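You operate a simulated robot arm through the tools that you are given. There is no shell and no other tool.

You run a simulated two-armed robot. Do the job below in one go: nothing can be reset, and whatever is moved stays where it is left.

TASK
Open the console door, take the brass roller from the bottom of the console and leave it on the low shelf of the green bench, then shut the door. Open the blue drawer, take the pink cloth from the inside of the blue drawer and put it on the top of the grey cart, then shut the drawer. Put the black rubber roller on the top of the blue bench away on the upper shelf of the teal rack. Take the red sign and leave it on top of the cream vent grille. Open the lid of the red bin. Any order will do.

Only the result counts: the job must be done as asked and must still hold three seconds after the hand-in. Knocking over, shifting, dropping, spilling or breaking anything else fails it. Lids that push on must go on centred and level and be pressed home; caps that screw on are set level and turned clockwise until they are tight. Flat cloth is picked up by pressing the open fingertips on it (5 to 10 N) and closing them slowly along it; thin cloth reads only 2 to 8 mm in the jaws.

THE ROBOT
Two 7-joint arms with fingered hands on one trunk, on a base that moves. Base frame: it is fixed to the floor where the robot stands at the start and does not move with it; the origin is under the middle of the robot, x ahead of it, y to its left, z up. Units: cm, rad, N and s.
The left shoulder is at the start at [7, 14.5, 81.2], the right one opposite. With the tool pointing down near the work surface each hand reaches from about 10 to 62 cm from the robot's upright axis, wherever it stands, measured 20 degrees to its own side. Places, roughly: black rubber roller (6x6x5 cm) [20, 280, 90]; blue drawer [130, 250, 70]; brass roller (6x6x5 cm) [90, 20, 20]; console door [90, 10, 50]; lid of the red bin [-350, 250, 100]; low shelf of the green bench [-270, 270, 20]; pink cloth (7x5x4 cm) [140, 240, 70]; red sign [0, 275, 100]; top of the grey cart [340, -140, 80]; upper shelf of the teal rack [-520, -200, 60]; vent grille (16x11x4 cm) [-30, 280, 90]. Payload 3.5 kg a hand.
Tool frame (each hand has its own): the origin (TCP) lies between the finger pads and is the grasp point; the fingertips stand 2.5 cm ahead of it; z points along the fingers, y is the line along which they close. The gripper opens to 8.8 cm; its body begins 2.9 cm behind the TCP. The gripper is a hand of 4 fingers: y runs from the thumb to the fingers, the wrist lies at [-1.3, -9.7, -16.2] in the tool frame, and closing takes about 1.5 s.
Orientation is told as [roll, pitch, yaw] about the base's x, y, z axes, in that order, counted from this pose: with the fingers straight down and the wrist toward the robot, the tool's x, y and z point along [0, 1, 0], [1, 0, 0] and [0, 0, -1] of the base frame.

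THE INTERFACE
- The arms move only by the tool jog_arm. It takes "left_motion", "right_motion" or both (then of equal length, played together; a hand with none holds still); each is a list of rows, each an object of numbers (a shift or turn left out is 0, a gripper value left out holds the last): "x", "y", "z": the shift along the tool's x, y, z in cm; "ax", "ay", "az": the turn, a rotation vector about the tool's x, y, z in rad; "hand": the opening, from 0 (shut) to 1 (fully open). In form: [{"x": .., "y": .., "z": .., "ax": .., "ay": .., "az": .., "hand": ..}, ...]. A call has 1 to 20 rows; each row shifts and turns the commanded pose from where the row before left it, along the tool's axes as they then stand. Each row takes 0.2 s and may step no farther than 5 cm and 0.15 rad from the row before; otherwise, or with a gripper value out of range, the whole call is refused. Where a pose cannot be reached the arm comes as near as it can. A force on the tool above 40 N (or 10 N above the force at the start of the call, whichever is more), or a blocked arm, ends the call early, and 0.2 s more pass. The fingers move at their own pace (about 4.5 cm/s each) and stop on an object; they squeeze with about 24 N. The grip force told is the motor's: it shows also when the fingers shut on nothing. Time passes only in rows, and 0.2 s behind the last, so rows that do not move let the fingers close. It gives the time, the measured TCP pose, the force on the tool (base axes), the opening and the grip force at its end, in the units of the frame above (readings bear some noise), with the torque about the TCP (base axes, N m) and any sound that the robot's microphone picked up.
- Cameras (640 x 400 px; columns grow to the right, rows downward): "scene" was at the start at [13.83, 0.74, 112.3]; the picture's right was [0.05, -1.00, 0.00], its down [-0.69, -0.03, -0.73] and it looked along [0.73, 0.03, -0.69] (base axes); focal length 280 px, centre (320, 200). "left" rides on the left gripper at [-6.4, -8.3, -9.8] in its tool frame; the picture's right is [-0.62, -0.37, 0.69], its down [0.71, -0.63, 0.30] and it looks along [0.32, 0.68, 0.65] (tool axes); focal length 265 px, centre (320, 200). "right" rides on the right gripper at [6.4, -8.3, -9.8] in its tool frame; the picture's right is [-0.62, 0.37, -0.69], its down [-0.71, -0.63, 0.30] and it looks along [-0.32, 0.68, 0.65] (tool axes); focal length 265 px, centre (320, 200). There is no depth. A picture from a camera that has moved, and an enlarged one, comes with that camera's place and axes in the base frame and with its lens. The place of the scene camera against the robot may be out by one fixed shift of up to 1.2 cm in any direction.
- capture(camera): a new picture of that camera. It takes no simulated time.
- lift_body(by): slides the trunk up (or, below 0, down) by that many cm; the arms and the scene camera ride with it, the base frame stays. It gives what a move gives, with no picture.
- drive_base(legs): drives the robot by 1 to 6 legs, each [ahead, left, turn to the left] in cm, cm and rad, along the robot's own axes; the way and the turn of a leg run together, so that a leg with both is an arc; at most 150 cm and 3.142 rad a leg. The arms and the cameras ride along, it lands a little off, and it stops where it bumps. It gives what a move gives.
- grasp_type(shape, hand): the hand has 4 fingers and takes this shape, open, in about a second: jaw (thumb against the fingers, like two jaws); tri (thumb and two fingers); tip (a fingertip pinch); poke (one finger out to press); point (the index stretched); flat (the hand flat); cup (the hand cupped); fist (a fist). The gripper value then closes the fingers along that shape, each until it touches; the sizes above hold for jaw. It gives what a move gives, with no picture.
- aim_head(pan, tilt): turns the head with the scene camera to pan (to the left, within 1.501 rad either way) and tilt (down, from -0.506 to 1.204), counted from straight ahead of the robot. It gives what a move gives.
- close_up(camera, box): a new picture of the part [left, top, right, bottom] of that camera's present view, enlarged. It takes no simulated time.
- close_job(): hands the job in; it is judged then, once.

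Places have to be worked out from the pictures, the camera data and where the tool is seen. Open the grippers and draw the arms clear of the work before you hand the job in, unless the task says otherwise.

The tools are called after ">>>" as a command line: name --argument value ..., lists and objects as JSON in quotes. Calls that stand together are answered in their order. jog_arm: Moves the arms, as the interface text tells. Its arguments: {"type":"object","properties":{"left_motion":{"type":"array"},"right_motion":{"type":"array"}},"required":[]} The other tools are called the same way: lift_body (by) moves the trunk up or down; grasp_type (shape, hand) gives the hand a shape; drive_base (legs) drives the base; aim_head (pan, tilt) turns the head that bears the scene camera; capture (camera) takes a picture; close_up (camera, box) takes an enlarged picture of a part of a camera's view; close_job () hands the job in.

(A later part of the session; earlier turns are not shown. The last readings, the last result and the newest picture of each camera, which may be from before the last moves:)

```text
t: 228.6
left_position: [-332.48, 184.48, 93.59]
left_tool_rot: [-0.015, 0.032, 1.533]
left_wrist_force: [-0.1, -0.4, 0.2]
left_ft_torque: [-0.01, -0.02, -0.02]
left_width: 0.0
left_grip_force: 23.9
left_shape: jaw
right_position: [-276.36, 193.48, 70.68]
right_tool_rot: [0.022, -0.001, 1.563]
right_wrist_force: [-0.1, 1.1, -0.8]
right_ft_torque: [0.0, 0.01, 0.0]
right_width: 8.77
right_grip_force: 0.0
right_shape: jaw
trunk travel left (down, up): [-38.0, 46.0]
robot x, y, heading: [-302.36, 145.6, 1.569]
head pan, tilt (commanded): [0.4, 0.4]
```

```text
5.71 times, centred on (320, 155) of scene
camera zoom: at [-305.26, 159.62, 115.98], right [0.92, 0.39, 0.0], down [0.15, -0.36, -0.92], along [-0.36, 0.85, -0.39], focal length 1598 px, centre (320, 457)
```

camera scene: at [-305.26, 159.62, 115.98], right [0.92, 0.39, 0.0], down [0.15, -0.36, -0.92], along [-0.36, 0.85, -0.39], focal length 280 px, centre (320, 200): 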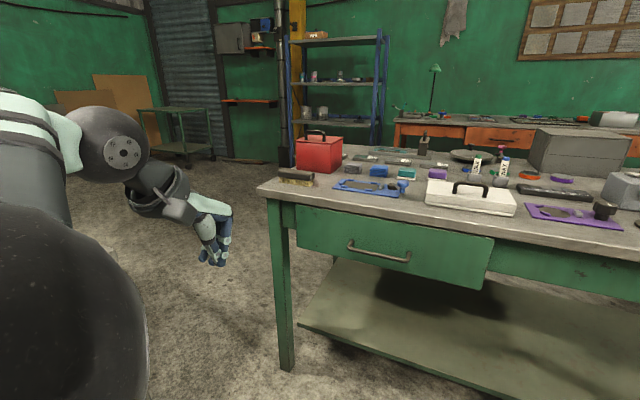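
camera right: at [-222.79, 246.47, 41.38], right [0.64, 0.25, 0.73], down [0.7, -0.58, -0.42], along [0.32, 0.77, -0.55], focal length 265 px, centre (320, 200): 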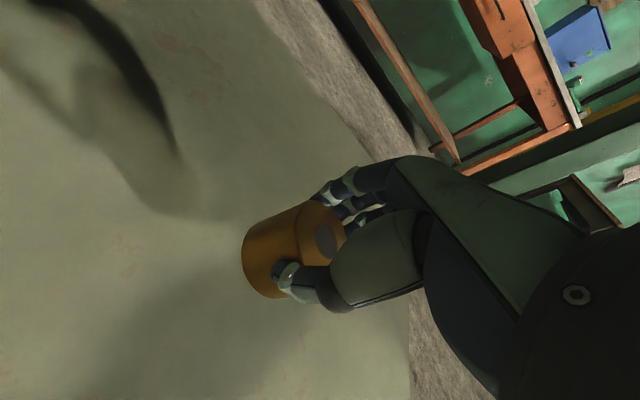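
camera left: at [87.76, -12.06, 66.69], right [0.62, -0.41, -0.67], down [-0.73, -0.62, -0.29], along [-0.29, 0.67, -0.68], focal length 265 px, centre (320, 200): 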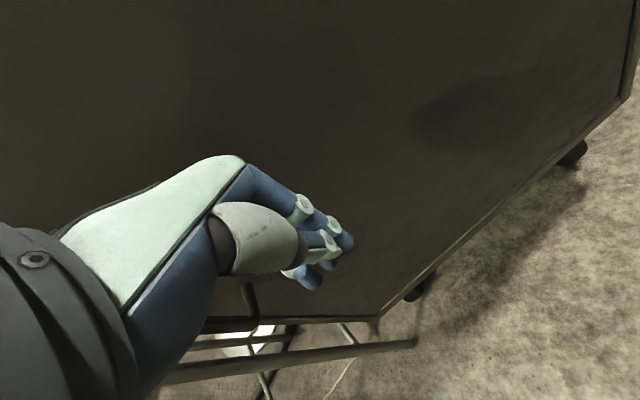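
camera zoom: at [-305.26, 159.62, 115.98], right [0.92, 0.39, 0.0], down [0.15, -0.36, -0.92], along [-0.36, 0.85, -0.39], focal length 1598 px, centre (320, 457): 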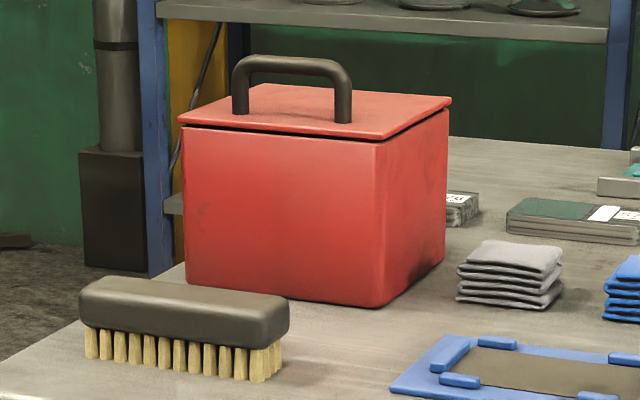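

The bin's lid top is at z≈96, its arched handle bar at ≈[−347, 254, 99], hinge evidently at the back (y≈264). I raise the trunk, lift and retract the right hand clear of the bench objects, and open the left hand.

>>> lift_body --by 20

>>> jog_arm --left_motion '[{"hand": 1}, {"hand": 1}, {"hand": 1}, {"hand": 1}, {"hand": 1}, {"hand": 1}, {"hand": 1}]' --right_motion '[{"y": -3, "z": -3}, {"y": -3, "z": -3}, {"y": -3, "z": -3}, {"z": -3}, {"z": -3}, {}, {}]'

>>> drive_base --legs '[[40, 14, 0]]'

>>> aim_head --pan 0.3 --tilt 0.8

>>> capture --camera "scene"

>>> capture --camera "left"

```text
t: 230.7
left_position: [-332.41, 184.29, 113.58]
left_tool_rot: [-0.015, 0.036, 1.533]
left_wrist_force: [0.3, -0.8, 0.0]
left_ft_torque: [0.02, -0.03, 0.0]
left_width: 0.0
left_grip_force: 24.1
left_shape: jaw
right_position: [-276.32, 193.37, 90.66]
right_tool_rot: [0.022, 0.0, 1.562]
right_wrist_force: [0.5, -0.5, -0.2]
right_ft_torque: [0.01, -0.01, 0.02]
right_width: 8.8
right_grip_force: 0.0
right_shape: jaw
trunk travel left (down, up): [-58.0, 26.0]
robot x, y, heading: [-302.04, 145.57, 1.572]
head pan, tilt (commanded): [0.4, 0.4]
```

```text
t: 232.3
left_position: [-332.44, 184.37, 113.55]
left_tool_rot: [-0.015, 0.034, 1.535]
left_wrist_force: [0.7, -0.5, 0.3]
left_ft_torque: [-0.01, -0.03, -0.02]
left_width: 8.77
left_grip_force: 0.0
left_shape: jaw
right_position: [-273.07, 186.39, 104.53]
right_tool_rot: [0.035, -0.001, 1.561]
right_wrist_force: [-0.4, -0.7, -0.6]
right_ft_torque: [0.0, 0.0, 0.0]
right_width: 8.76
right_grip_force: 0.1
right_shape: jaw
right hand out of reach, approached as far as the arm can: row 3, 4, 5
trunk travel left (down, up): [-58.0, 26.0]
robot x, y, heading: [-301.92, 145.95, 1.572]
head pan, tilt (commanded): [0.4, 0.4]
```

```text
t: 234.9
left_position: [-346.36, 224.27, 113.59]
left_tool_rot: [-0.018, 0.033, 1.532]
left_wrist_force: [0.0, 0.0, -0.1]
left_ft_torque: [0.03, -0.01, 0.03]
left_width: 8.79
left_grip_force: 0.1
left_shape: jaw
right_position: [-286.83, 226.05, 104.48]
right_tool_rot: [0.037, 0.001, 1.56]
right_wrist_force: [0.3, -1.0, 0.5]
right_ft_torque: [0.02, -0.01, -0.02]
right_width: 8.74
right_grip_force: 0.0
right_shape: jaw
trunk travel left (down, up): [-58.0, 26.0]
robot x, y, heading: [-315.85, 185.3, 1.57]
head pan, tilt (commanded): [0.4, 0.4]
```

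```text
t: 235.8
left_position: [-346.19, 224.23, 113.62]
left_tool_rot: [-0.017, 0.034, 1.532]
left_wrist_force: [0.5, -0.1, -0.5]
left_ft_torque: [-0.03, 0.01, 0.0]
left_width: 8.76
left_grip_force: 0.0
left_shape: jaw
right_position: [-286.79, 226.18, 104.34]
right_tool_rot: [0.037, 0.0, 1.559]
right_wrist_force: [0.1, 0.7, -0.3]
right_ft_torque: [0.0, -0.02, 0.0]
right_width: 8.76
right_grip_force: 0.1
right_shape: jaw
trunk travel left (down, up): [-58.0, 26.0]
robot x, y, heading: [-316.05, 185.4, 1.566]
head pan, tilt (commanded): [0.3, 0.799]
```

```text
taken
camera scene: at [-317.89, 198.54, 132.48], right [0.96, 0.29, 0.0], down [0.21, -0.68, -0.7], along [-0.21, 0.67, -0.72], focal length 280 px, centre (320, 200)
```

scene: 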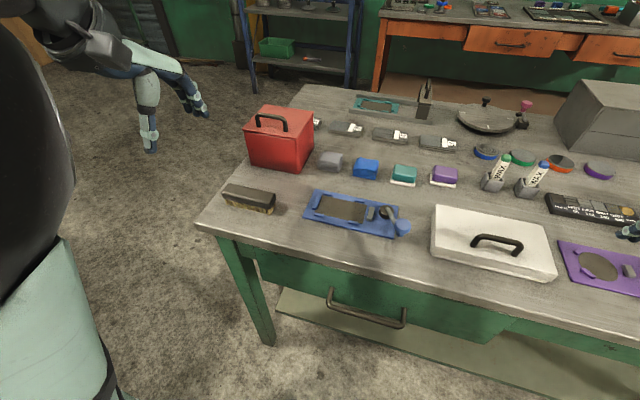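

```text
taken
camera left: at [-340.3, 215.96, 123.71], right [0.61, -0.42, -0.67], down [-0.73, -0.61, -0.29], along [-0.29, 0.67, -0.68], focal length 265 px, centre (320, 200)
```

left: 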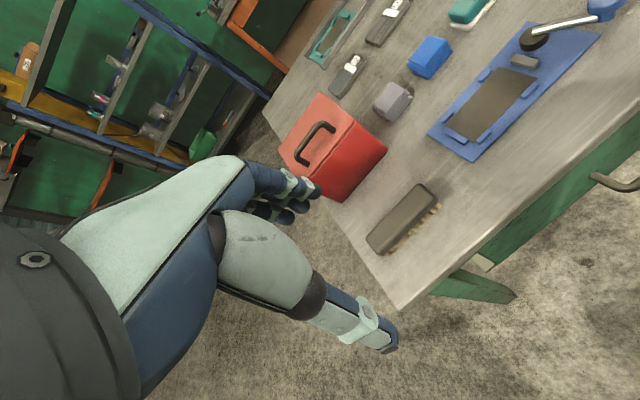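

I enlarge the bin in both views to triangulate the handle.

>>> close_up --camera "scene" --box '[230, 90, 330, 180]'

>>> close_up --camera "left" --box '[260, 80, 400, 220]'

```text
4.44 times, centred on (280, 135) of scene
camera zoom: at [-317.89, 198.54, 132.48], right [0.96, 0.29, 0.0], down [0.21, -0.68, -0.7], along [-0.21, 0.67, -0.72], focal length 1242 px, centre (498, 489)
```

zoom: 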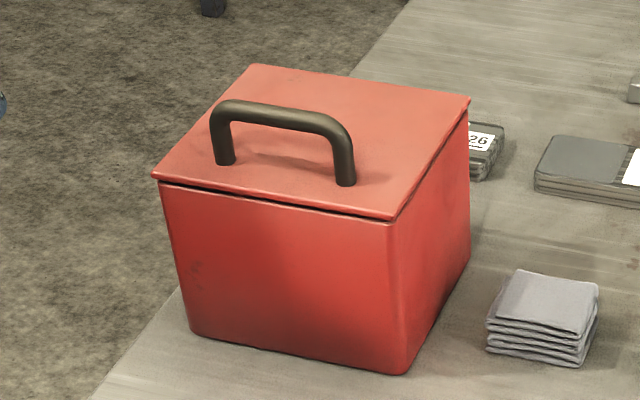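

```text
2.86 times, centred on (330, 150) of left
camera zoom: at [-340.3, 215.96, 123.71], right [0.61, -0.42, -0.67], down [-0.73, -0.61, -0.29], along [-0.29, 0.67, -0.68], focal length 758 px, centre (291, 343)
```

zoom: 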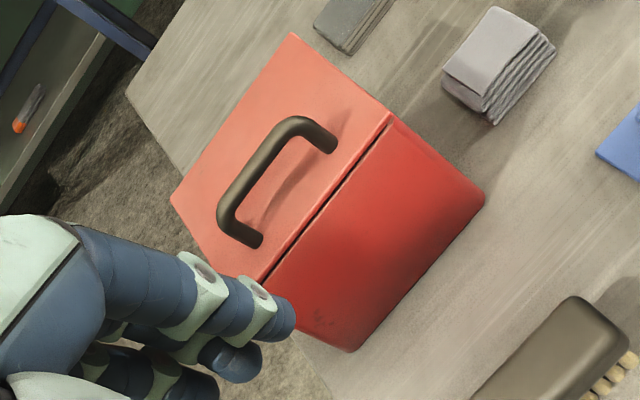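

Handle bar centre ≈[−346.7, 253.4, 98], along x; lid top ≈95.4. I drive ahead 13.5 and reach forward above it.

>>> drive_base --legs '[[13.5, 0, 0]]'

>>> jog_arm --left_motion '[{"y": 3, "az": 0.01}, {"y": 3, "az": -0.03}, {"y": 3}, {"y": 3}, {"y": 3}, {"z": 2}, {"z": 2}]'

>>> capture --camera "left"

>>> capture --camera "scene"

```text
t: 237.1
left_position: [-346.21, 237.64, 113.69]
left_tool_rot: [-0.016, 0.033, 1.533]
left_wrist_force: [-0.1, 0.6, -0.5]
left_ft_torque: [0.0, -0.01, 0.02]
left_width: 8.78
left_grip_force: 0.1
left_shape: jaw
right_position: [-286.8, 239.39, 104.48]
right_tool_rot: [0.035, 0.0, 1.557]
right_wrist_force: [-0.3, -0.1, 0.0]
right_ft_torque: [0.05, -0.01, 0.0]
right_width: 8.77
right_grip_force: 0.1
right_shape: jaw
trunk travel left (down, up): [-58.0, 26.0]
robot x, y, heading: [-316.43, 198.81, 1.57]
head pan, tilt (commanded): [0.3, 0.799]
```

```text
t: 238.7
left_position: [-345.85, 252.59, 109.08]
left_tool_rot: [-0.016, 0.035, 1.551]
left_wrist_force: [-1.4, 0.3, -0.9]
left_ft_torque: [0.03, 0.02, -0.02]
left_width: 8.78
left_grip_force: 0.1
left_shape: jaw
right_position: [-286.71, 239.68, 104.51]
right_tool_rot: [0.038, -0.001, 1.557]
right_wrist_force: [0.3, -0.3, 0.1]
right_ft_torque: [-0.01, 0.01, 0.02]
right_width: 8.76
right_grip_force: 0.0
right_shape: jaw
trunk travel left (down, up): [-58.0, 26.0]
robot x, y, heading: [-316.1, 198.66, 1.569]
head pan, tilt (commanded): [0.3, 0.799]
```

```text
taken
camera left: at [-339.66, 244.48, 119.18], right [0.62, -0.4, -0.67], down [-0.72, -0.63, -0.29], along [-0.3, 0.67, -0.68], focal length 265 px, centre (320, 200)
```

left: 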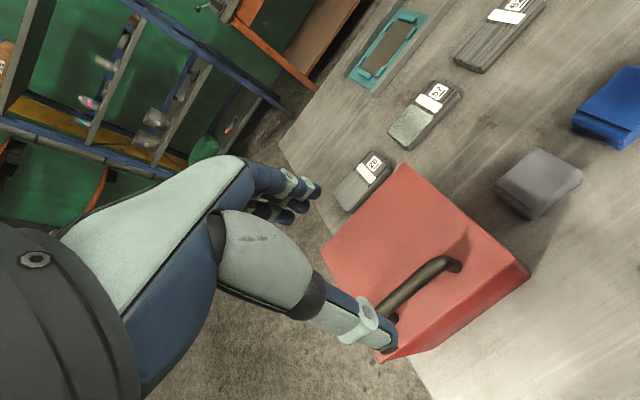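

```text
taken
camera scene: at [-317.87, 212.12, 132.46], right [0.96, 0.29, 0.0], down [0.21, -0.69, -0.7], along [-0.2, 0.67, -0.72], focal length 280 px, centre (320, 200)
```

scene: 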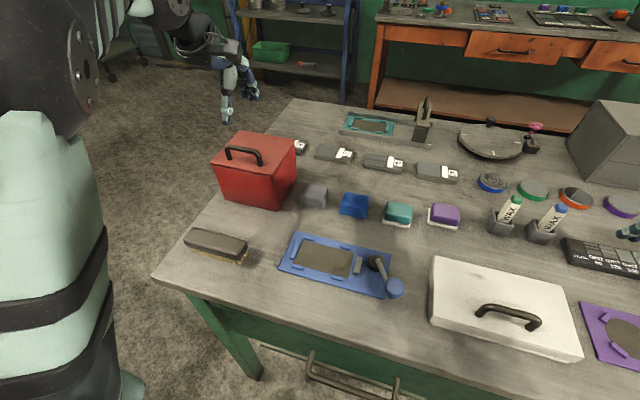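

The handle shows just ahead of the thumb tip. I enlarge this view to be accurate before lowering.

>>> close_up --camera "left" --box '[300, 160, 540, 380]'

>>> close_up --camera "scene" --box '[180, 20, 320, 220]'

```text
1.82 times, centred on (420, 270) of left
camera zoom: at [-339.66, 244.48, 119.18], right [0.62, -0.4, -0.67], down [-0.72, -0.63, -0.29], along [-0.3, 0.67, -0.68], focal length 483 px, centre (138, 73)
```

zoom: 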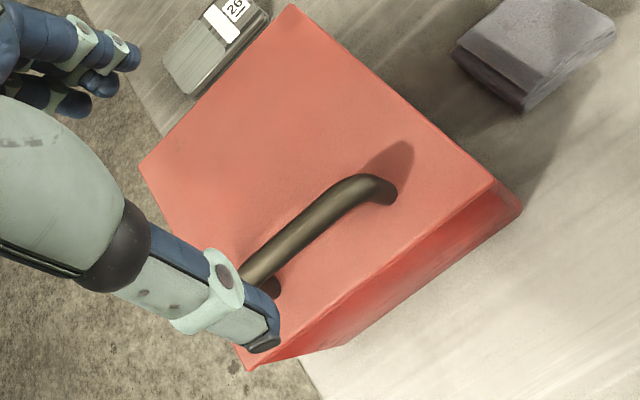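

```text
2.00 times, centred on (250, 120) of scene
camera zoom: at [-317.87, 212.12, 132.46], right [0.96, 0.29, 0.0], down [0.21, -0.69, -0.7], along [-0.2, 0.67, -0.72], focal length 559 px, centre (460, 360)
```

zoom: 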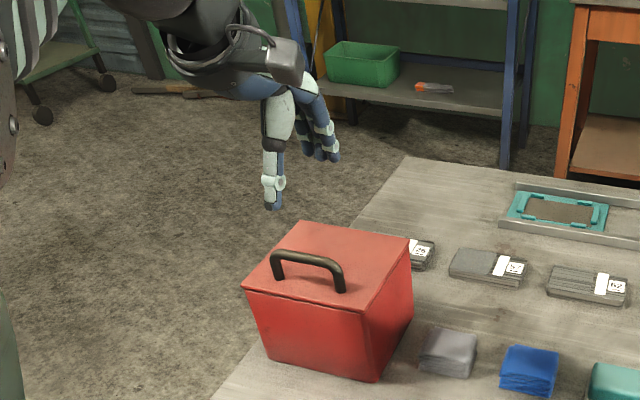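

Comparing the visible thumb tip with its known place, the scene camera reads about 0.8 cm too far, 0.65 too high. Corrected, the bar is at ≈[−346.7, 251.8, 98.1]. I shift slightly and lower the open hand over it.

>>> jog_arm --left_motion '[{"x": 0.85, "y": -0.45, "z": 1.5}, {"z": 2}, {"z": 2}, {"z": 2}, {"z": 1}]'

>>> close_up --camera "left" --box '[240, 160, 480, 360]'

>>> close_up --camera "scene" --box '[180, 60, 320, 220]'

```text
t: 239.9
left_position: [-346.53, 251.85, 100.5]
left_tool_rot: [-0.016, 0.032, 1.552]
left_wrist_force: [0.1, -0.2, -0.2]
left_ft_torque: [-0.02, 0.01, -0.01]
left_width: 8.77
left_grip_force: 0.1
left_shape: jaw
right_position: [-286.79, 239.65, 104.41]
right_tool_rot: [0.036, 0.0, 1.56]
right_wrist_force: [0.5, -0.4, 0.3]
right_ft_torque: [-0.02, 0.02, -0.01]
right_width: 8.75
right_grip_force: 0.1
right_shape: jaw
trunk travel left (down, up): [-58.0, 26.0]
robot x, y, heading: [-316.23, 199.13, 1.571]
head pan, tilt (commanded): [0.3, 0.799]
```

```text
2.00 times, centred on (360, 260) of left
camera zoom: at [-340.37, 243.75, 110.71], right [0.62, -0.4, -0.67], down [-0.72, -0.63, -0.29], along [-0.3, 0.67, -0.68], focal length 531 px, centre (240, 80)
```

zoom: 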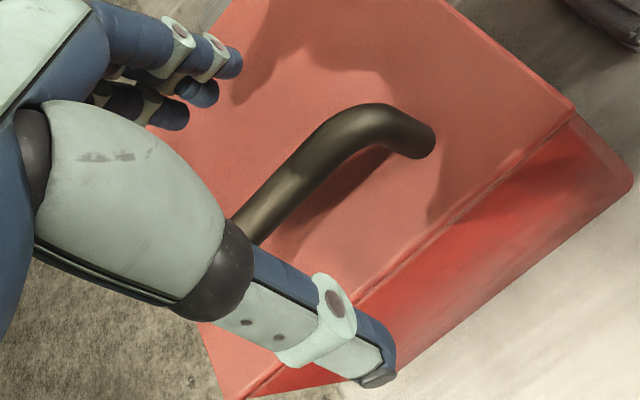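

```text
2.50 times, centred on (250, 140) of scene
camera zoom: at [-317.86, 212.08, 132.47], right [0.96, 0.29, 0.0], down [0.21, -0.69, -0.7], along [-0.2, 0.67, -0.72], focal length 699 px, centre (495, 350)
```

zoom: 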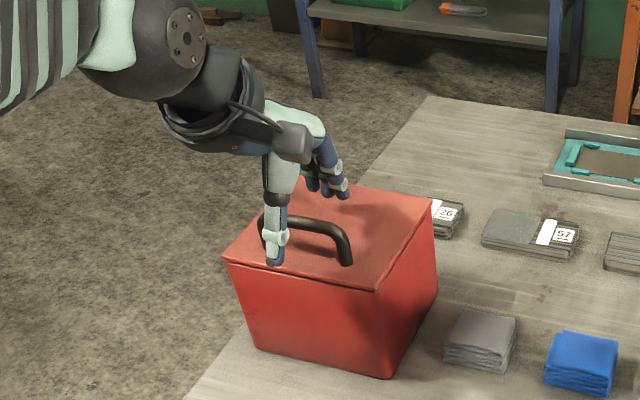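

The bar passes right through the grasp line. I lower 1.5 cm more and close the hand on it.

>>> jog_arm --left_motion '[{"z": 0.7}, {"z": 0.7}, {}, {"hand": 0}, {"hand": 0}, {"hand": 0}, {"hand": 0}, {"hand": 0}, {"hand": 0}, {"hand": 0}, {"hand": 0}]'

>>> close_up --camera "left" --box '[240, 160, 480, 360]'

```text
t: 242.3
left_position: [-346.45, 251.67, 99.27]
left_tool_rot: [-0.015, 0.033, 1.551]
left_wrist_force: [0.8, -7.5, -1.3]
left_ft_torque: [0.03, 0.01, 0.01]
left_width: 0.02
left_grip_force: 24.0
left_shape: jaw
right_position: [-286.66, 239.39, 104.55]
right_tool_rot: [0.038, 0.0, 1.559]
right_wrist_force: [-0.6, -0.3, -0.9]
right_ft_torque: [0.01, -0.02, 0.01]
right_width: 8.8
right_grip_force: 0.1
right_shape: jaw
trunk travel left (down, up): [-58.0, 26.0]
robot x, y, heading: [-315.9, 199.03, 1.57]
head pan, tilt (commanded): [0.3, 0.799]
```

```text
2.00 times, centred on (360, 260) of left
camera zoom: at [-340.29, 243.53, 109.35], right [0.62, -0.4, -0.67], down [-0.72, -0.63, -0.29], along [-0.3, 0.67, -0.68], focal length 531 px, centre (240, 80)
```

zoom: 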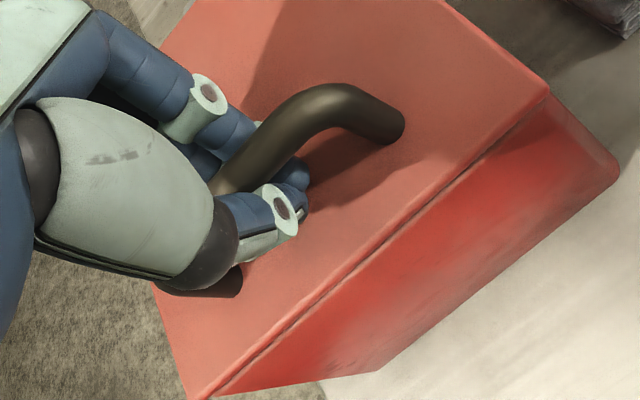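

The fingers have closed in a loop around the bar (tips touching beneath it), which lets the bar pivot. I lift along the lid's arc slowly and watch.

>>> jog_arm --left_motion '[{"y": 0.2, "z": -0.8}, {"y": 0.3, "z": -1.0}, {"y": 0.4, "z": -1.0}, {"y": 0.5, "z": -1.0}]'

>>> capture --camera "scene"

>>> capture --camera "left"

```text
t: 243.3
left_position: [-346.46, 253.53, 102.88]
left_tool_rot: [-0.017, 0.036, 1.552]
left_wrist_force: [1.0, 0.1, -3.8]
left_ft_torque: [0.01, 0.04, 0.03]
left_width: 0.0
left_grip_force: 23.4
left_shape: jaw
right_position: [-286.76, 239.62, 104.44]
right_tool_rot: [0.036, 0.0, 1.56]
right_wrist_force: [0.7, -0.2, 0.0]
right_ft_torque: [0.0, 0.0, 0.01]
right_width: 8.77
right_grip_force: 0.0
right_shape: jaw
trunk travel left (down, up): [-58.0, 26.0]
robot x, y, heading: [-315.94, 198.91, 1.573]
head pan, tilt (commanded): [0.3, 0.799]
```

```text
taken
camera scene: at [-317.86, 212.16, 132.45], right [0.96, 0.29, 0.0], down [0.21, -0.69, -0.7], along [-0.2, 0.67, -0.72], focal length 280 px, centre (320, 200)
```

scene: 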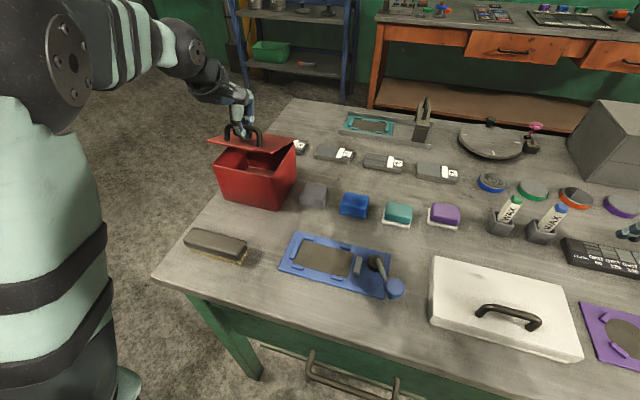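

```text
taken
camera left: at [-340.34, 245.3, 113.07], right [0.62, -0.4, -0.67], down [-0.72, -0.63, -0.29], along [-0.3, 0.67, -0.68], focal length 265 px, centre (320, 200)
```

left: 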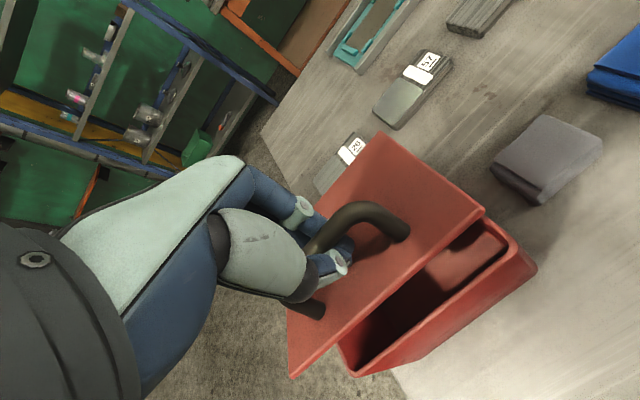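

The lid is rising on its back hinge. I continue along the arc, turning the hand a little with it.

>>> jog_arm --left_motion '[{"y": 0.7, "z": -0.9, "ax": 0.05}, {"y": 0.76, "z": -0.84, "ax": 0.05}, {"y": 0.83, "z": -0.69, "ax": 0.05}, {"y": 0.82, "z": -0.63, "ax": 0.05}, {"y": 0.9, "z": -0.59, "ax": 0.05}]'

>>> capture --camera "scene"

>>> capture --camera "left"

```text
t: 244.5
left_position: [-346.4, 257.7, 105.92]
left_tool_rot: [-0.015, 0.283, 1.547]
left_wrist_force: [0.4, -1.6, 0.6]
left_ft_torque: [-0.01, -0.01, 0.03]
left_width: 0.03
left_grip_force: 24.2
left_shape: jaw
right_position: [-286.68, 239.61, 104.4]
right_tool_rot: [0.037, 0.001, 1.559]
right_wrist_force: [-0.1, 0.6, -0.4]
right_ft_torque: [-0.02, 0.01, -0.03]
right_width: 8.78
right_grip_force: 0.0
right_shape: jaw
trunk travel left (down, up): [-58.0, 26.0]
robot x, y, heading: [-316.15, 198.95, 1.57]
head pan, tilt (commanded): [0.3, 0.799]
```

```text
taken
camera scene: at [-317.87, 212.04, 132.48], right [0.96, 0.29, 0.0], down [0.21, -0.69, -0.7], along [-0.2, 0.67, -0.72], focal length 280 px, centre (320, 200)
```

scene: 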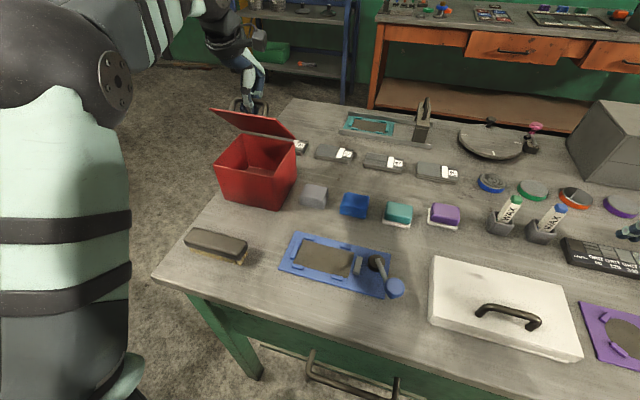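

```text
taken
camera left: at [-340.32, 252.36, 117.82], right [0.62, -0.56, -0.55], down [-0.72, -0.68, -0.13], along [-0.3, 0.48, -0.82], focal length 265 px, centre (320, 200)
```

left: 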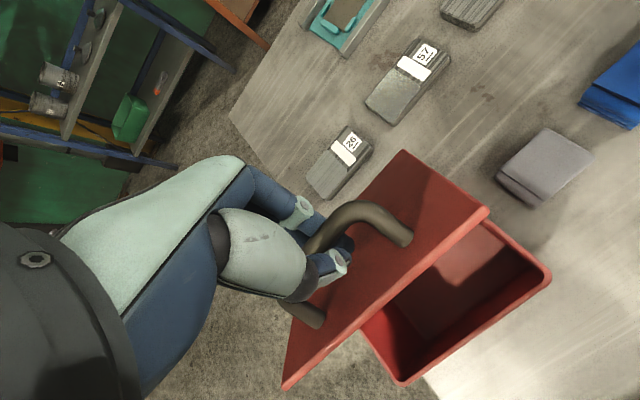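

The lid is about 40° open with little force. I carry on along the arc with more hand turn.

>>> jog_arm --left_motion '[{"y": 0.93, "z": -0.8, "ax": 0.05}, {"y": 0.92, "z": -0.75, "ax": 0.05}, {"y": 0.96, "z": -0.72, "ax": 0.05}, {"y": 0.96, "z": -0.68, "ax": 0.05}, {"y": 0.92, "z": -0.61, "ax": 0.05}]'

>>> capture --camera "scene"

>>> capture --camera "left"

```text
t: 245.7
left_position: [-347.06, 260.06, 106.5]
left_tool_rot: [-0.02, 0.486, 1.544]
left_wrist_force: [1.6, 0.5, -2.0]
left_ft_torque: [0.0, 0.03, 0.0]
left_width: 0.0
left_grip_force: 24.0
left_shape: jaw
left hand out of reach, approached as far as the arm can: row 3, 4, 5
right_position: [-286.78, 239.68, 104.51]
right_tool_rot: [0.04, 0.0, 1.558]
right_wrist_force: [0.8, 0.0, 0.3]
right_ft_torque: [0.01, 0.02, -0.01]
right_width: 8.77
right_grip_force: 0.1
right_shape: jaw
trunk travel left (down, up): [-58.0, 26.0]
robot x, y, heading: [-316.04, 198.95, 1.568]
head pan, tilt (commanded): [0.3, 0.799]
```

```text
taken
camera scene: at [-317.79, 212.14, 132.46], right [0.96, 0.29, 0.0], down [0.21, -0.69, -0.7], along [-0.21, 0.67, -0.72], focal length 280 px, centre (320, 200)
```

scene: 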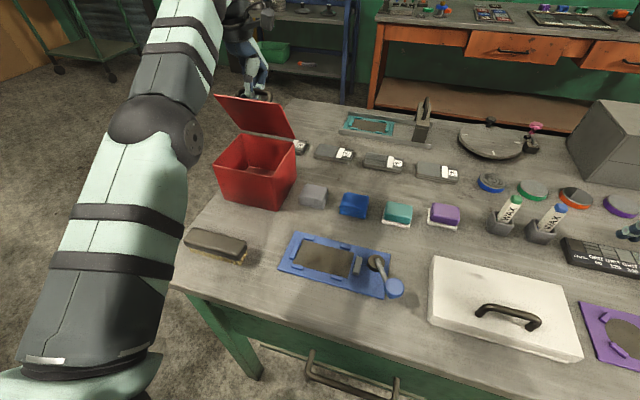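

```text
taken
camera left: at [-341.0, 257.12, 119.17], right [0.61, -0.66, -0.43], down [-0.73, -0.69, 0.01], along [-0.3, 0.31, -0.9], focal length 265 px, centre (320, 200)
```

left: 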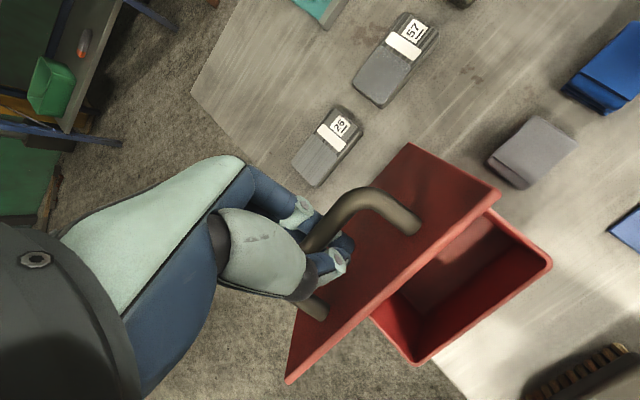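

The lid is about 62° open but the left arm is fully stretched. The remaining motion is just forward, so I drive ahead 5.5 cm.

>>> drive_base --legs '[[5.5, 0, 0]]'

>>> capture --camera "scene"

>>> capture --camera "left"

```text
t: 246.7
left_position: [-347.25, 265.46, 106.5]
left_tool_rot: [-0.017, 0.485, 1.545]
left_wrist_force: [0.6, -3.4, -6.2]
left_ft_torque: [0.04, 0.04, 0.04]
left_width: 0.0
left_grip_force: 24.1
left_shape: jaw
right_position: [-286.71, 245.0, 104.43]
right_tool_rot: [0.037, -0.001, 1.559]
right_wrist_force: [0.5, 0.2, -0.6]
right_ft_torque: [0.05, 0.0, 0.01]
right_width: 8.78
right_grip_force: 0.1
right_shape: jaw
trunk travel left (down, up): [-58.0, 26.0]
robot x, y, heading: [-315.75, 204.72, 1.565]
head pan, tilt (commanded): [0.3, 0.799]
```

```text
taken
camera scene: at [-317.91, 217.52, 132.46], right [0.96, 0.29, 0.0], down [0.21, -0.69, -0.7], along [-0.2, 0.67, -0.72], focal length 280 px, centre (320, 200)
```

scene: 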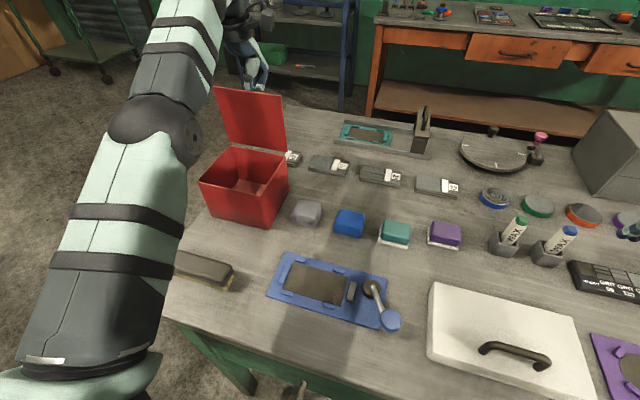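

```text
taken
camera left: at [-341.09, 262.51, 119.16], right [0.61, -0.66, -0.43], down [-0.73, -0.69, 0.01], along [-0.3, 0.31, -0.9], focal length 265 px, centre (320, 200)
```

left: 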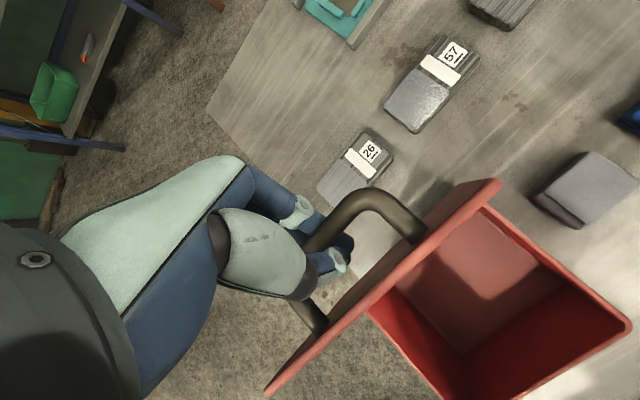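

The lid is nearly vertical. I bring it past vertical with a small forward-and-down motion and 2 cm more of drive.

>>> jog_arm --left_motion '[{"y": 0.7, "z": 0.4}, {"y": 0.7, "z": 0.4}, {"y": 0.7, "z": 0.3}]'

>>> drive_base --legs '[[2, 0, 0]]'

>>> capture --camera "left"

>>> close_up --camera "scene" --box '[180, 40, 320, 240]'

```text
t: 247.5
left_position: [-347.34, 266.47, 104.32]
left_tool_rot: [-0.016, 0.485, 1.545]
left_wrist_force: [-0.1, 0.0, 0.7]
left_ft_torque: [0.01, 0.02, -0.01]
left_width: 0.0
left_grip_force: 23.8
left_shape: jaw
left hand out of reach, approached as far as the arm can: row 2
right_position: [-286.61, 245.09, 104.36]
right_tool_rot: [0.039, 0.001, 1.558]
right_wrist_force: [0.0, 0.7, -0.3]
right_ft_torque: [-0.02, -0.04, -0.04]
right_width: 8.78
right_grip_force: 0.1
right_shape: jaw
trunk travel left (down, up): [-58.0, 26.0]
robot x, y, heading: [-316.34, 204.37, 1.572]
head pan, tilt (commanded): [0.3, 0.799]
```

```text
t: 248.2
left_position: [-347.31, 268.13, 104.69]
left_tool_rot: [-0.017, 0.485, 1.545]
left_wrist_force: [0.0, -17.5, -0.9]
left_ft_torque: [0.22, 0.02, 0.0]
left_width: 0.02
left_grip_force: 24.0
left_shape: jaw
right_position: [-286.66, 246.75, 104.6]
right_tool_rot: [0.038, -0.004, 1.557]
right_wrist_force: [0.6, 0.3, 0.6]
right_ft_torque: [-0.01, -0.01, 0.02]
right_width: 8.81
right_grip_force: 0.1
right_shape: jaw
trunk travel left (down, up): [-58.0, 26.0]
robot x, y, heading: [-316.12, 206.05, 1.57]
head pan, tilt (commanded): [0.3, 0.799]
```

```text
taken
camera left: at [-341.13, 265.17, 117.23], right [0.61, -0.66, -0.43], down [-0.73, -0.69, 0.01], along [-0.3, 0.31, -0.9], focal length 265 px, centre (320, 200)
```

left: 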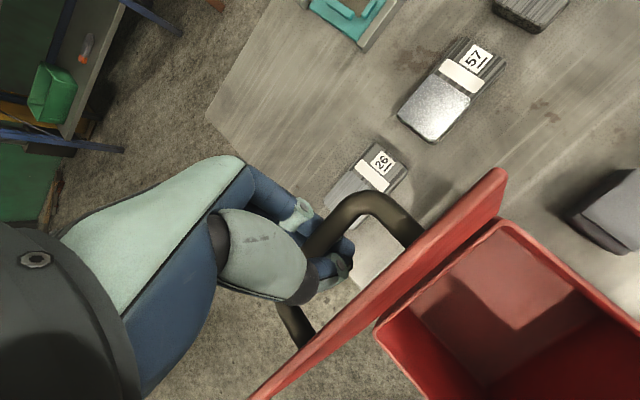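

```text
2.00 times, centred on (250, 140) of scene
camera zoom: at [-317.84, 219.19, 132.5], right [0.96, 0.29, 0.0], down [0.21, -0.68, -0.7], along [-0.21, 0.67, -0.72], focal length 559 px, centre (460, 320)
```

zoom: 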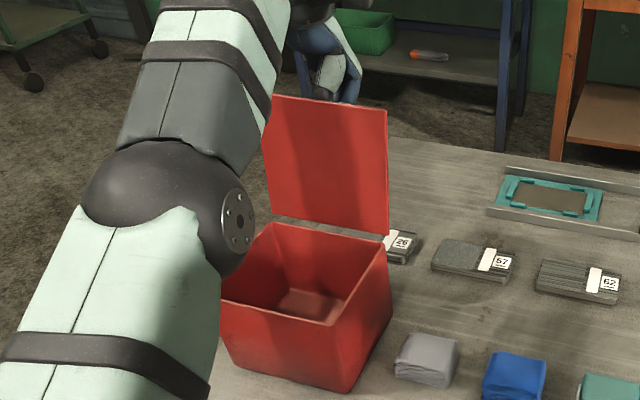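

The lid is past vertical against its stop. Before letting go I enlarge the grip area to see how the thumb sits between lid and bar.

>>> close_up --camera "left" --box '[220, 160, 460, 360]'

>>> jog_arm --left_motion '[{"y": -0.5}, {}]'

>>> close_up --camera "left" --box '[220, 160, 460, 360]'

```text
2.00 times, centred on (340, 260) of left
camera zoom: at [-341.13, 265.17, 117.23], right [0.61, -0.66, -0.43], down [-0.73, -0.69, 0.01], along [-0.3, 0.31, -0.9], focal length 531 px, centre (280, 80)
```

zoom: 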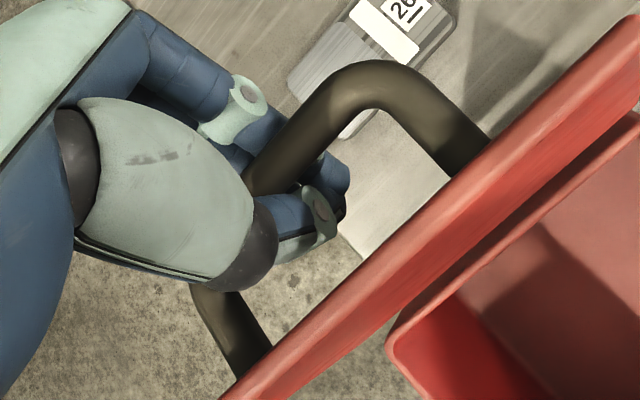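

```text
t: 248.8
left_position: [-347.34, 267.78, 104.68]
left_tool_rot: [-0.017, 0.486, 1.543]
left_wrist_force: [0.5, -3.9, -1.8]
left_ft_torque: [0.04, -0.01, 0.01]
left_width: 0.0
left_grip_force: 24.0
left_shape: jaw
right_position: [-286.67, 246.89, 104.48]
right_tool_rot: [0.04, 0.0, 1.558]
right_wrist_force: [0.2, 1.3, -0.5]
right_ft_torque: [-0.04, 0.03, 0.0]
right_width: 8.76
right_grip_force: 0.2
right_shape: jaw
trunk travel left (down, up): [-58.0, 26.0]
robot x, y, heading: [-316.3, 206.66, 1.57]
head pan, tilt (commanded): [0.3, 0.799]
```

```text
2.00 times, centred on (340, 260) of left
camera zoom: at [-341.15, 264.96, 117.37], right [0.61, -0.66, -0.43], down [-0.73, -0.69, 0.01], along [-0.3, 0.31, -0.9], focal length 531 px, centre (280, 80)
```

zoom: 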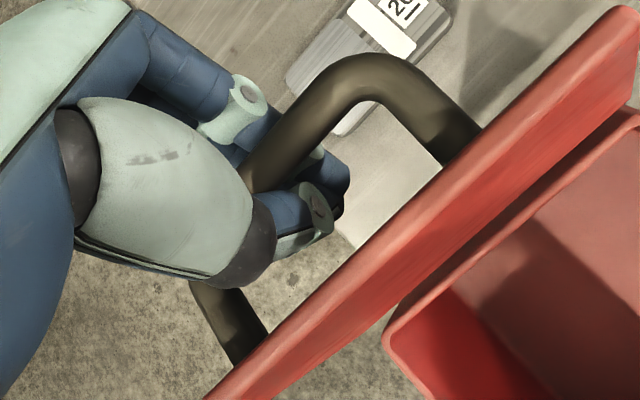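

There is a good 1.5 cm between thumb and lid. I open the fingers to about 2.6 cm so the bar can slip out, without touching the lid.

>>> jog_arm --left_motion '[{"hand": 0.1}, {"hand": 0.2}, {"hand": 0.3}, {"hand": 0.3}, {"hand": 0.3}]'

>>> close_up --camera "left" --box '[220, 160, 460, 360]'

```text
t: 250.1
left_position: [-347.34, 267.96, 104.67]
left_tool_rot: [-0.017, 0.487, 1.545]
left_wrist_force: [-0.3, -0.3, 0.6]
left_ft_torque: [0.01, 0.0, 0.0]
left_width: 2.58
left_grip_force: 0.2
left_shape: jaw
right_position: [-286.68, 247.1, 104.44]
right_tool_rot: [0.04, 0.0, 1.559]
right_wrist_force: [-0.1, 0.2, 0.1]
right_ft_torque: [0.01, 0.0, -0.03]
right_width: 8.78
right_grip_force: 0.0
right_shape: jaw
trunk travel left (down, up): [-58.0, 26.0]
robot x, y, heading: [-316.03, 206.42, 1.565]
head pan, tilt (commanded): [0.3, 0.799]
```

```text
2.00 times, centred on (340, 260) of left
camera zoom: at [-341.15, 265.05, 117.33], right [0.61, -0.66, -0.43], down [-0.73, -0.69, 0.01], along [-0.3, 0.3, -0.9], focal length 531 px, centre (280, 80)
```

zoom: 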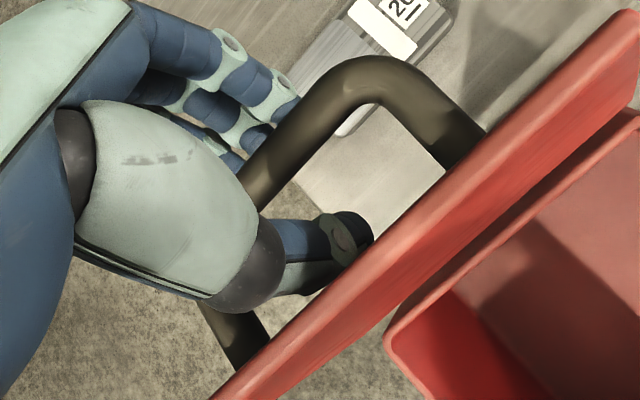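

The bar is loose in the hand and the lid stays. I raise the trunk 2.5 cm to lift the hand off the bar.

>>> lift_body --by 2.5

>>> close_up --camera "left" --box '[220, 160, 460, 360]'

>>> close_up --camera "scene" --box '[180, 40, 320, 240]'

```text
t: 250.8
left_position: [-347.37, 268.01, 107.08]
left_tool_rot: [-0.018, 0.487, 1.545]
left_wrist_force: [-0.5, 1.1, -0.3]
left_ft_torque: [0.01, 0.02, 0.03]
left_width: 2.57
left_grip_force: 0.0
left_shape: jaw
right_position: [-286.75, 247.15, 106.95]
right_tool_rot: [0.038, 0.0, 1.559]
right_wrist_force: [0.3, 0.0, 0.2]
right_ft_torque: [-0.05, -0.02, -0.01]
right_width: 8.77
right_grip_force: 0.0
right_shape: jaw
trunk travel left (down, up): [-60.5, 23.5]
robot x, y, heading: [-316.12, 206.44, 1.566]
head pan, tilt (commanded): [0.3, 0.799]
```

```text
2.00 times, centred on (340, 260) of left
camera zoom: at [-341.15, 265.09, 119.81], right [0.61, -0.66, -0.43], down [-0.73, -0.69, 0.01], along [-0.3, 0.3, -0.9], focal length 531 px, centre (280, 80)
```

zoom: 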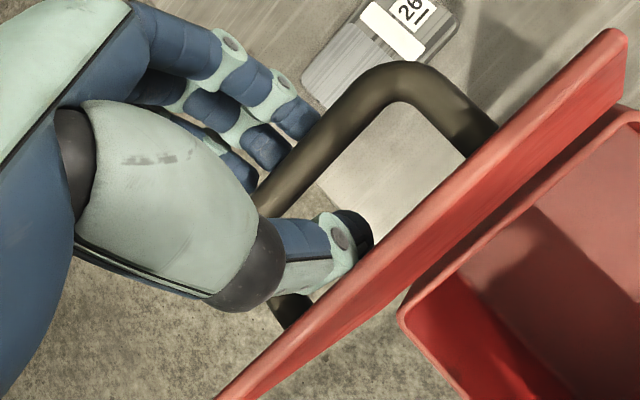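

```text
2.00 times, centred on (250, 140) of scene
camera zoom: at [-317.85, 219.56, 134.97], right [0.96, 0.29, 0.0], down [0.21, -0.69, -0.7], along [-0.2, 0.67, -0.72], focal length 559 px, centre (460, 320)
```

zoom: 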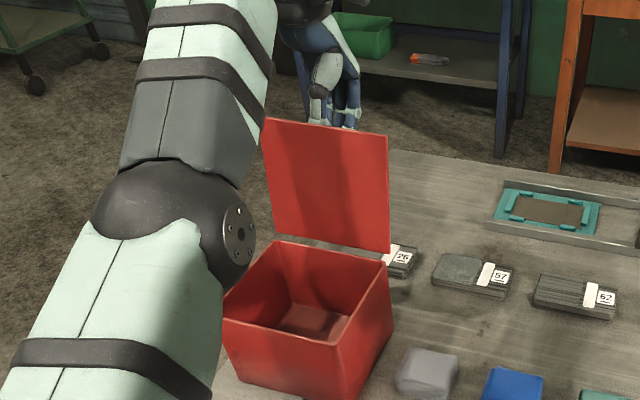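

The lid stays. I raise 4 cm more to clear it fully.

>>> lift_body --by 4

>>> capture --camera "left"

>>> lift_body --by 5

>>> capture --camera "left"

>>> close_up --camera "scene" --box '[180, 40, 320, 240]'

```text
t: 251.6
left_position: [-347.19, 267.9, 111.09]
left_tool_rot: [-0.017, 0.486, 1.544]
left_wrist_force: [0.1, 0.8, -0.3]
left_ft_torque: [0.0, 0.02, -0.02]
left_width: 2.62
left_grip_force: 0.1
left_shape: jaw
right_position: [-286.71, 247.12, 110.95]
right_tool_rot: [0.037, -0.001, 1.559]
right_wrist_force: [0.8, -0.2, 0.5]
right_ft_torque: [-0.03, 0.02, -0.03]
right_width: 8.78
right_grip_force: 0.0
right_shape: jaw
trunk travel left (down, up): [-64.5, 19.5]
robot x, y, heading: [-315.98, 206.46, 1.568]
head pan, tilt (commanded): [0.3, 0.799]
```

```text
taken
camera left: at [-341.16, 265.07, 123.82], right [0.61, -0.66, -0.43], down [-0.73, -0.69, 0.01], along [-0.3, 0.3, -0.9], focal length 265 px, centre (320, 200)
```

left: 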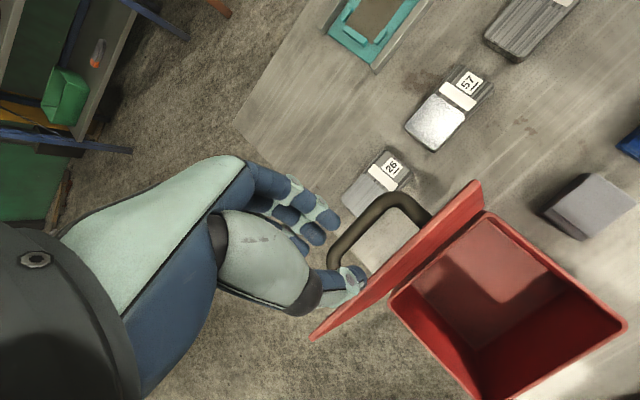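

```text
t: 252.5
left_position: [-347.48, 267.95, 116.15]
left_tool_rot: [-0.02, 0.488, 1.542]
left_wrist_force: [-0.2, 0.6, -0.2]
left_ft_torque: [0.01, 0.02, 0.0]
left_width: 2.61
left_grip_force: 0.1
left_shape: jaw
right_position: [-286.64, 247.04, 115.96]
right_tool_rot: [0.037, 0.0, 1.558]
right_wrist_force: [0.2, 0.3, 0.7]
right_ft_torque: [0.01, 0.02, 0.0]
right_width: 8.76
right_grip_force: 0.1
right_shape: jaw
trunk travel left (down, up): [-69.5, 14.5]
robot x, y, heading: [-316.0, 206.22, 1.571]
head pan, tilt (commanded): [0.3, 0.799]
```

```text
taken
camera left: at [-341.16, 265.07, 128.82], right [0.61, -0.66, -0.43], down [-0.73, -0.69, 0.01], along [-0.3, 0.3, -0.9], focal length 265 px, centre (320, 200)
```

left: 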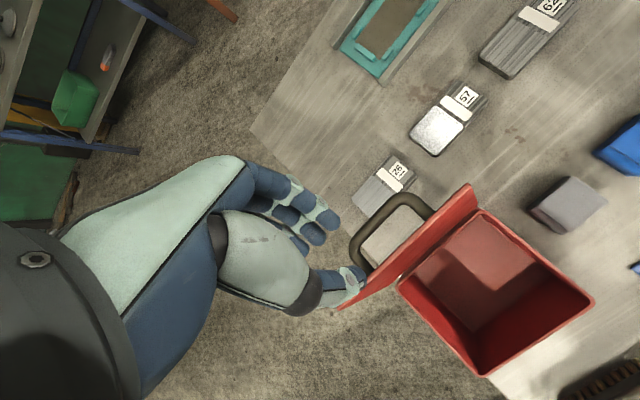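

```text
2.00 times, centred on (250, 140) of scene
camera zoom: at [-317.86, 219.54, 143.97], right [0.96, 0.29, 0.0], down [0.21, -0.69, -0.7], along [-0.2, 0.67, -0.72], focal length 559 px, centre (460, 320)
```

zoom: 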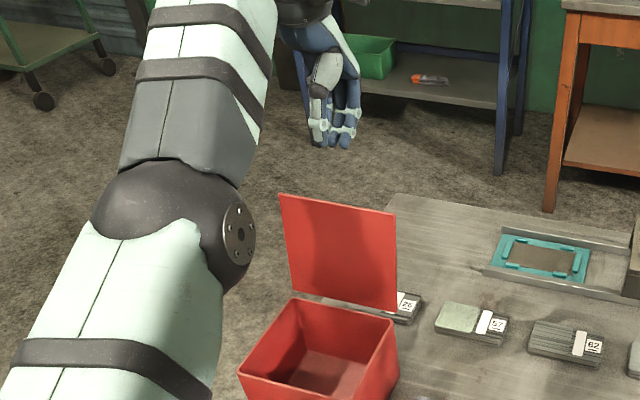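

The lid stands open by itself. I back away and restore the left hand.

>>> drive_base --legs '[[-42, 0, 0]]'

>>> jog_arm --left_motion '[{"ax": -0.12, "y": -2, "hand": 1}, {"ax": -0.12, "y": -2}, {"ax": -0.12, "y": -2}, {"ax": -0.11, "y": -2}, {"y": -3}, {"y": -3}, {"y": -3}]'

>>> aim_head --pan 0.3 --tilt 0.6

>>> capture --camera "scene"

```text
t: 255.1
left_position: [-347.42, 225.85, 116.02]
left_tool_rot: [-0.018, 0.486, 1.544]
left_wrist_force: [-0.4, -0.4, 0.4]
left_ft_torque: [0.04, -0.02, 0.02]
left_width: 2.62
left_grip_force: 0.0
left_shape: jaw
right_position: [-286.74, 204.91, 115.97]
right_tool_rot: [0.039, 0.004, 1.559]
right_wrist_force: [0.2, -0.1, 0.1]
right_ft_torque: [0.01, -0.01, -0.03]
right_width: 8.74
right_grip_force: 0.2
right_shape: jaw
trunk travel left (down, up): [-69.5, 14.5]
robot x, y, heading: [-316.11, 163.78, 1.568]
head pan, tilt (commanded): [0.3, 0.799]
```

```text
t: 256.7
left_position: [-349.69, 222.37, 123.86]
left_tool_rot: [-0.006, 0.089, 1.555]
left_wrist_force: [0.2, -0.9, 0.3]
left_ft_torque: [0.0, 0.0, -0.03]
left_width: 8.77
left_grip_force: 0.0
left_shape: jaw
left hand out of reach, approached as far as the arm can: row 1, 3, 4, 5, 6, 7
right_position: [-286.8, 204.81, 115.95]
right_tool_rot: [0.038, 0.001, 1.558]
right_wrist_force: [-0.5, 0.0, -0.1]
right_ft_torque: [0.0, 0.01, 0.0]
right_width: 8.75
right_grip_force: 0.0
right_shape: jaw
trunk travel left (down, up): [-69.5, 14.5]
robot x, y, heading: [-316.14, 164.48, 1.569]
head pan, tilt (commanded): [0.3, 0.799]
```

```text
t: 257.4
left_position: [-349.86, 222.66, 123.72]
left_tool_rot: [-0.007, 0.089, 1.553]
left_wrist_force: [-0.7, 0.3, -0.8]
left_ft_torque: [0.0, 0.01, -0.01]
left_width: 8.76
left_grip_force: 0.0
left_shape: jaw
right_position: [-286.84, 204.87, 115.94]
right_tool_rot: [0.037, -0.001, 1.559]
right_wrist_force: [0.4, -0.2, 0.4]
right_ft_torque: [0.01, -0.02, 0.0]
right_width: 8.77
right_grip_force: 0.2
right_shape: jaw
trunk travel left (down, up): [-69.5, 14.5]
robot x, y, heading: [-315.9, 164.22, 1.572]
head pan, tilt (commanded): [0.3, 0.6]
```

```text
taken
camera scene: at [-318.16, 178.08, 145.65], right [0.96, 0.29, 0.0], down [0.17, -0.54, -0.82], along [-0.24, 0.79, -0.57], focal length 280 px, centre (320, 200)
```

scene: 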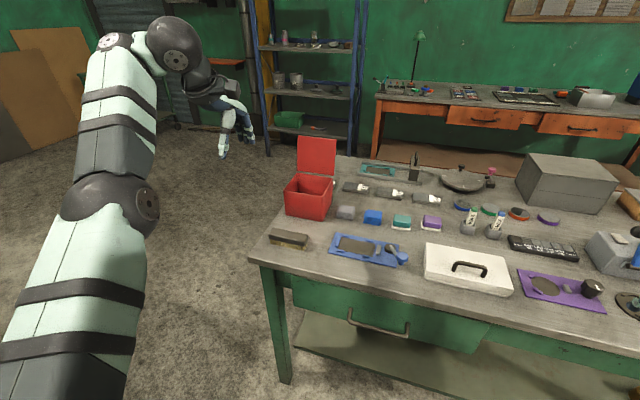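

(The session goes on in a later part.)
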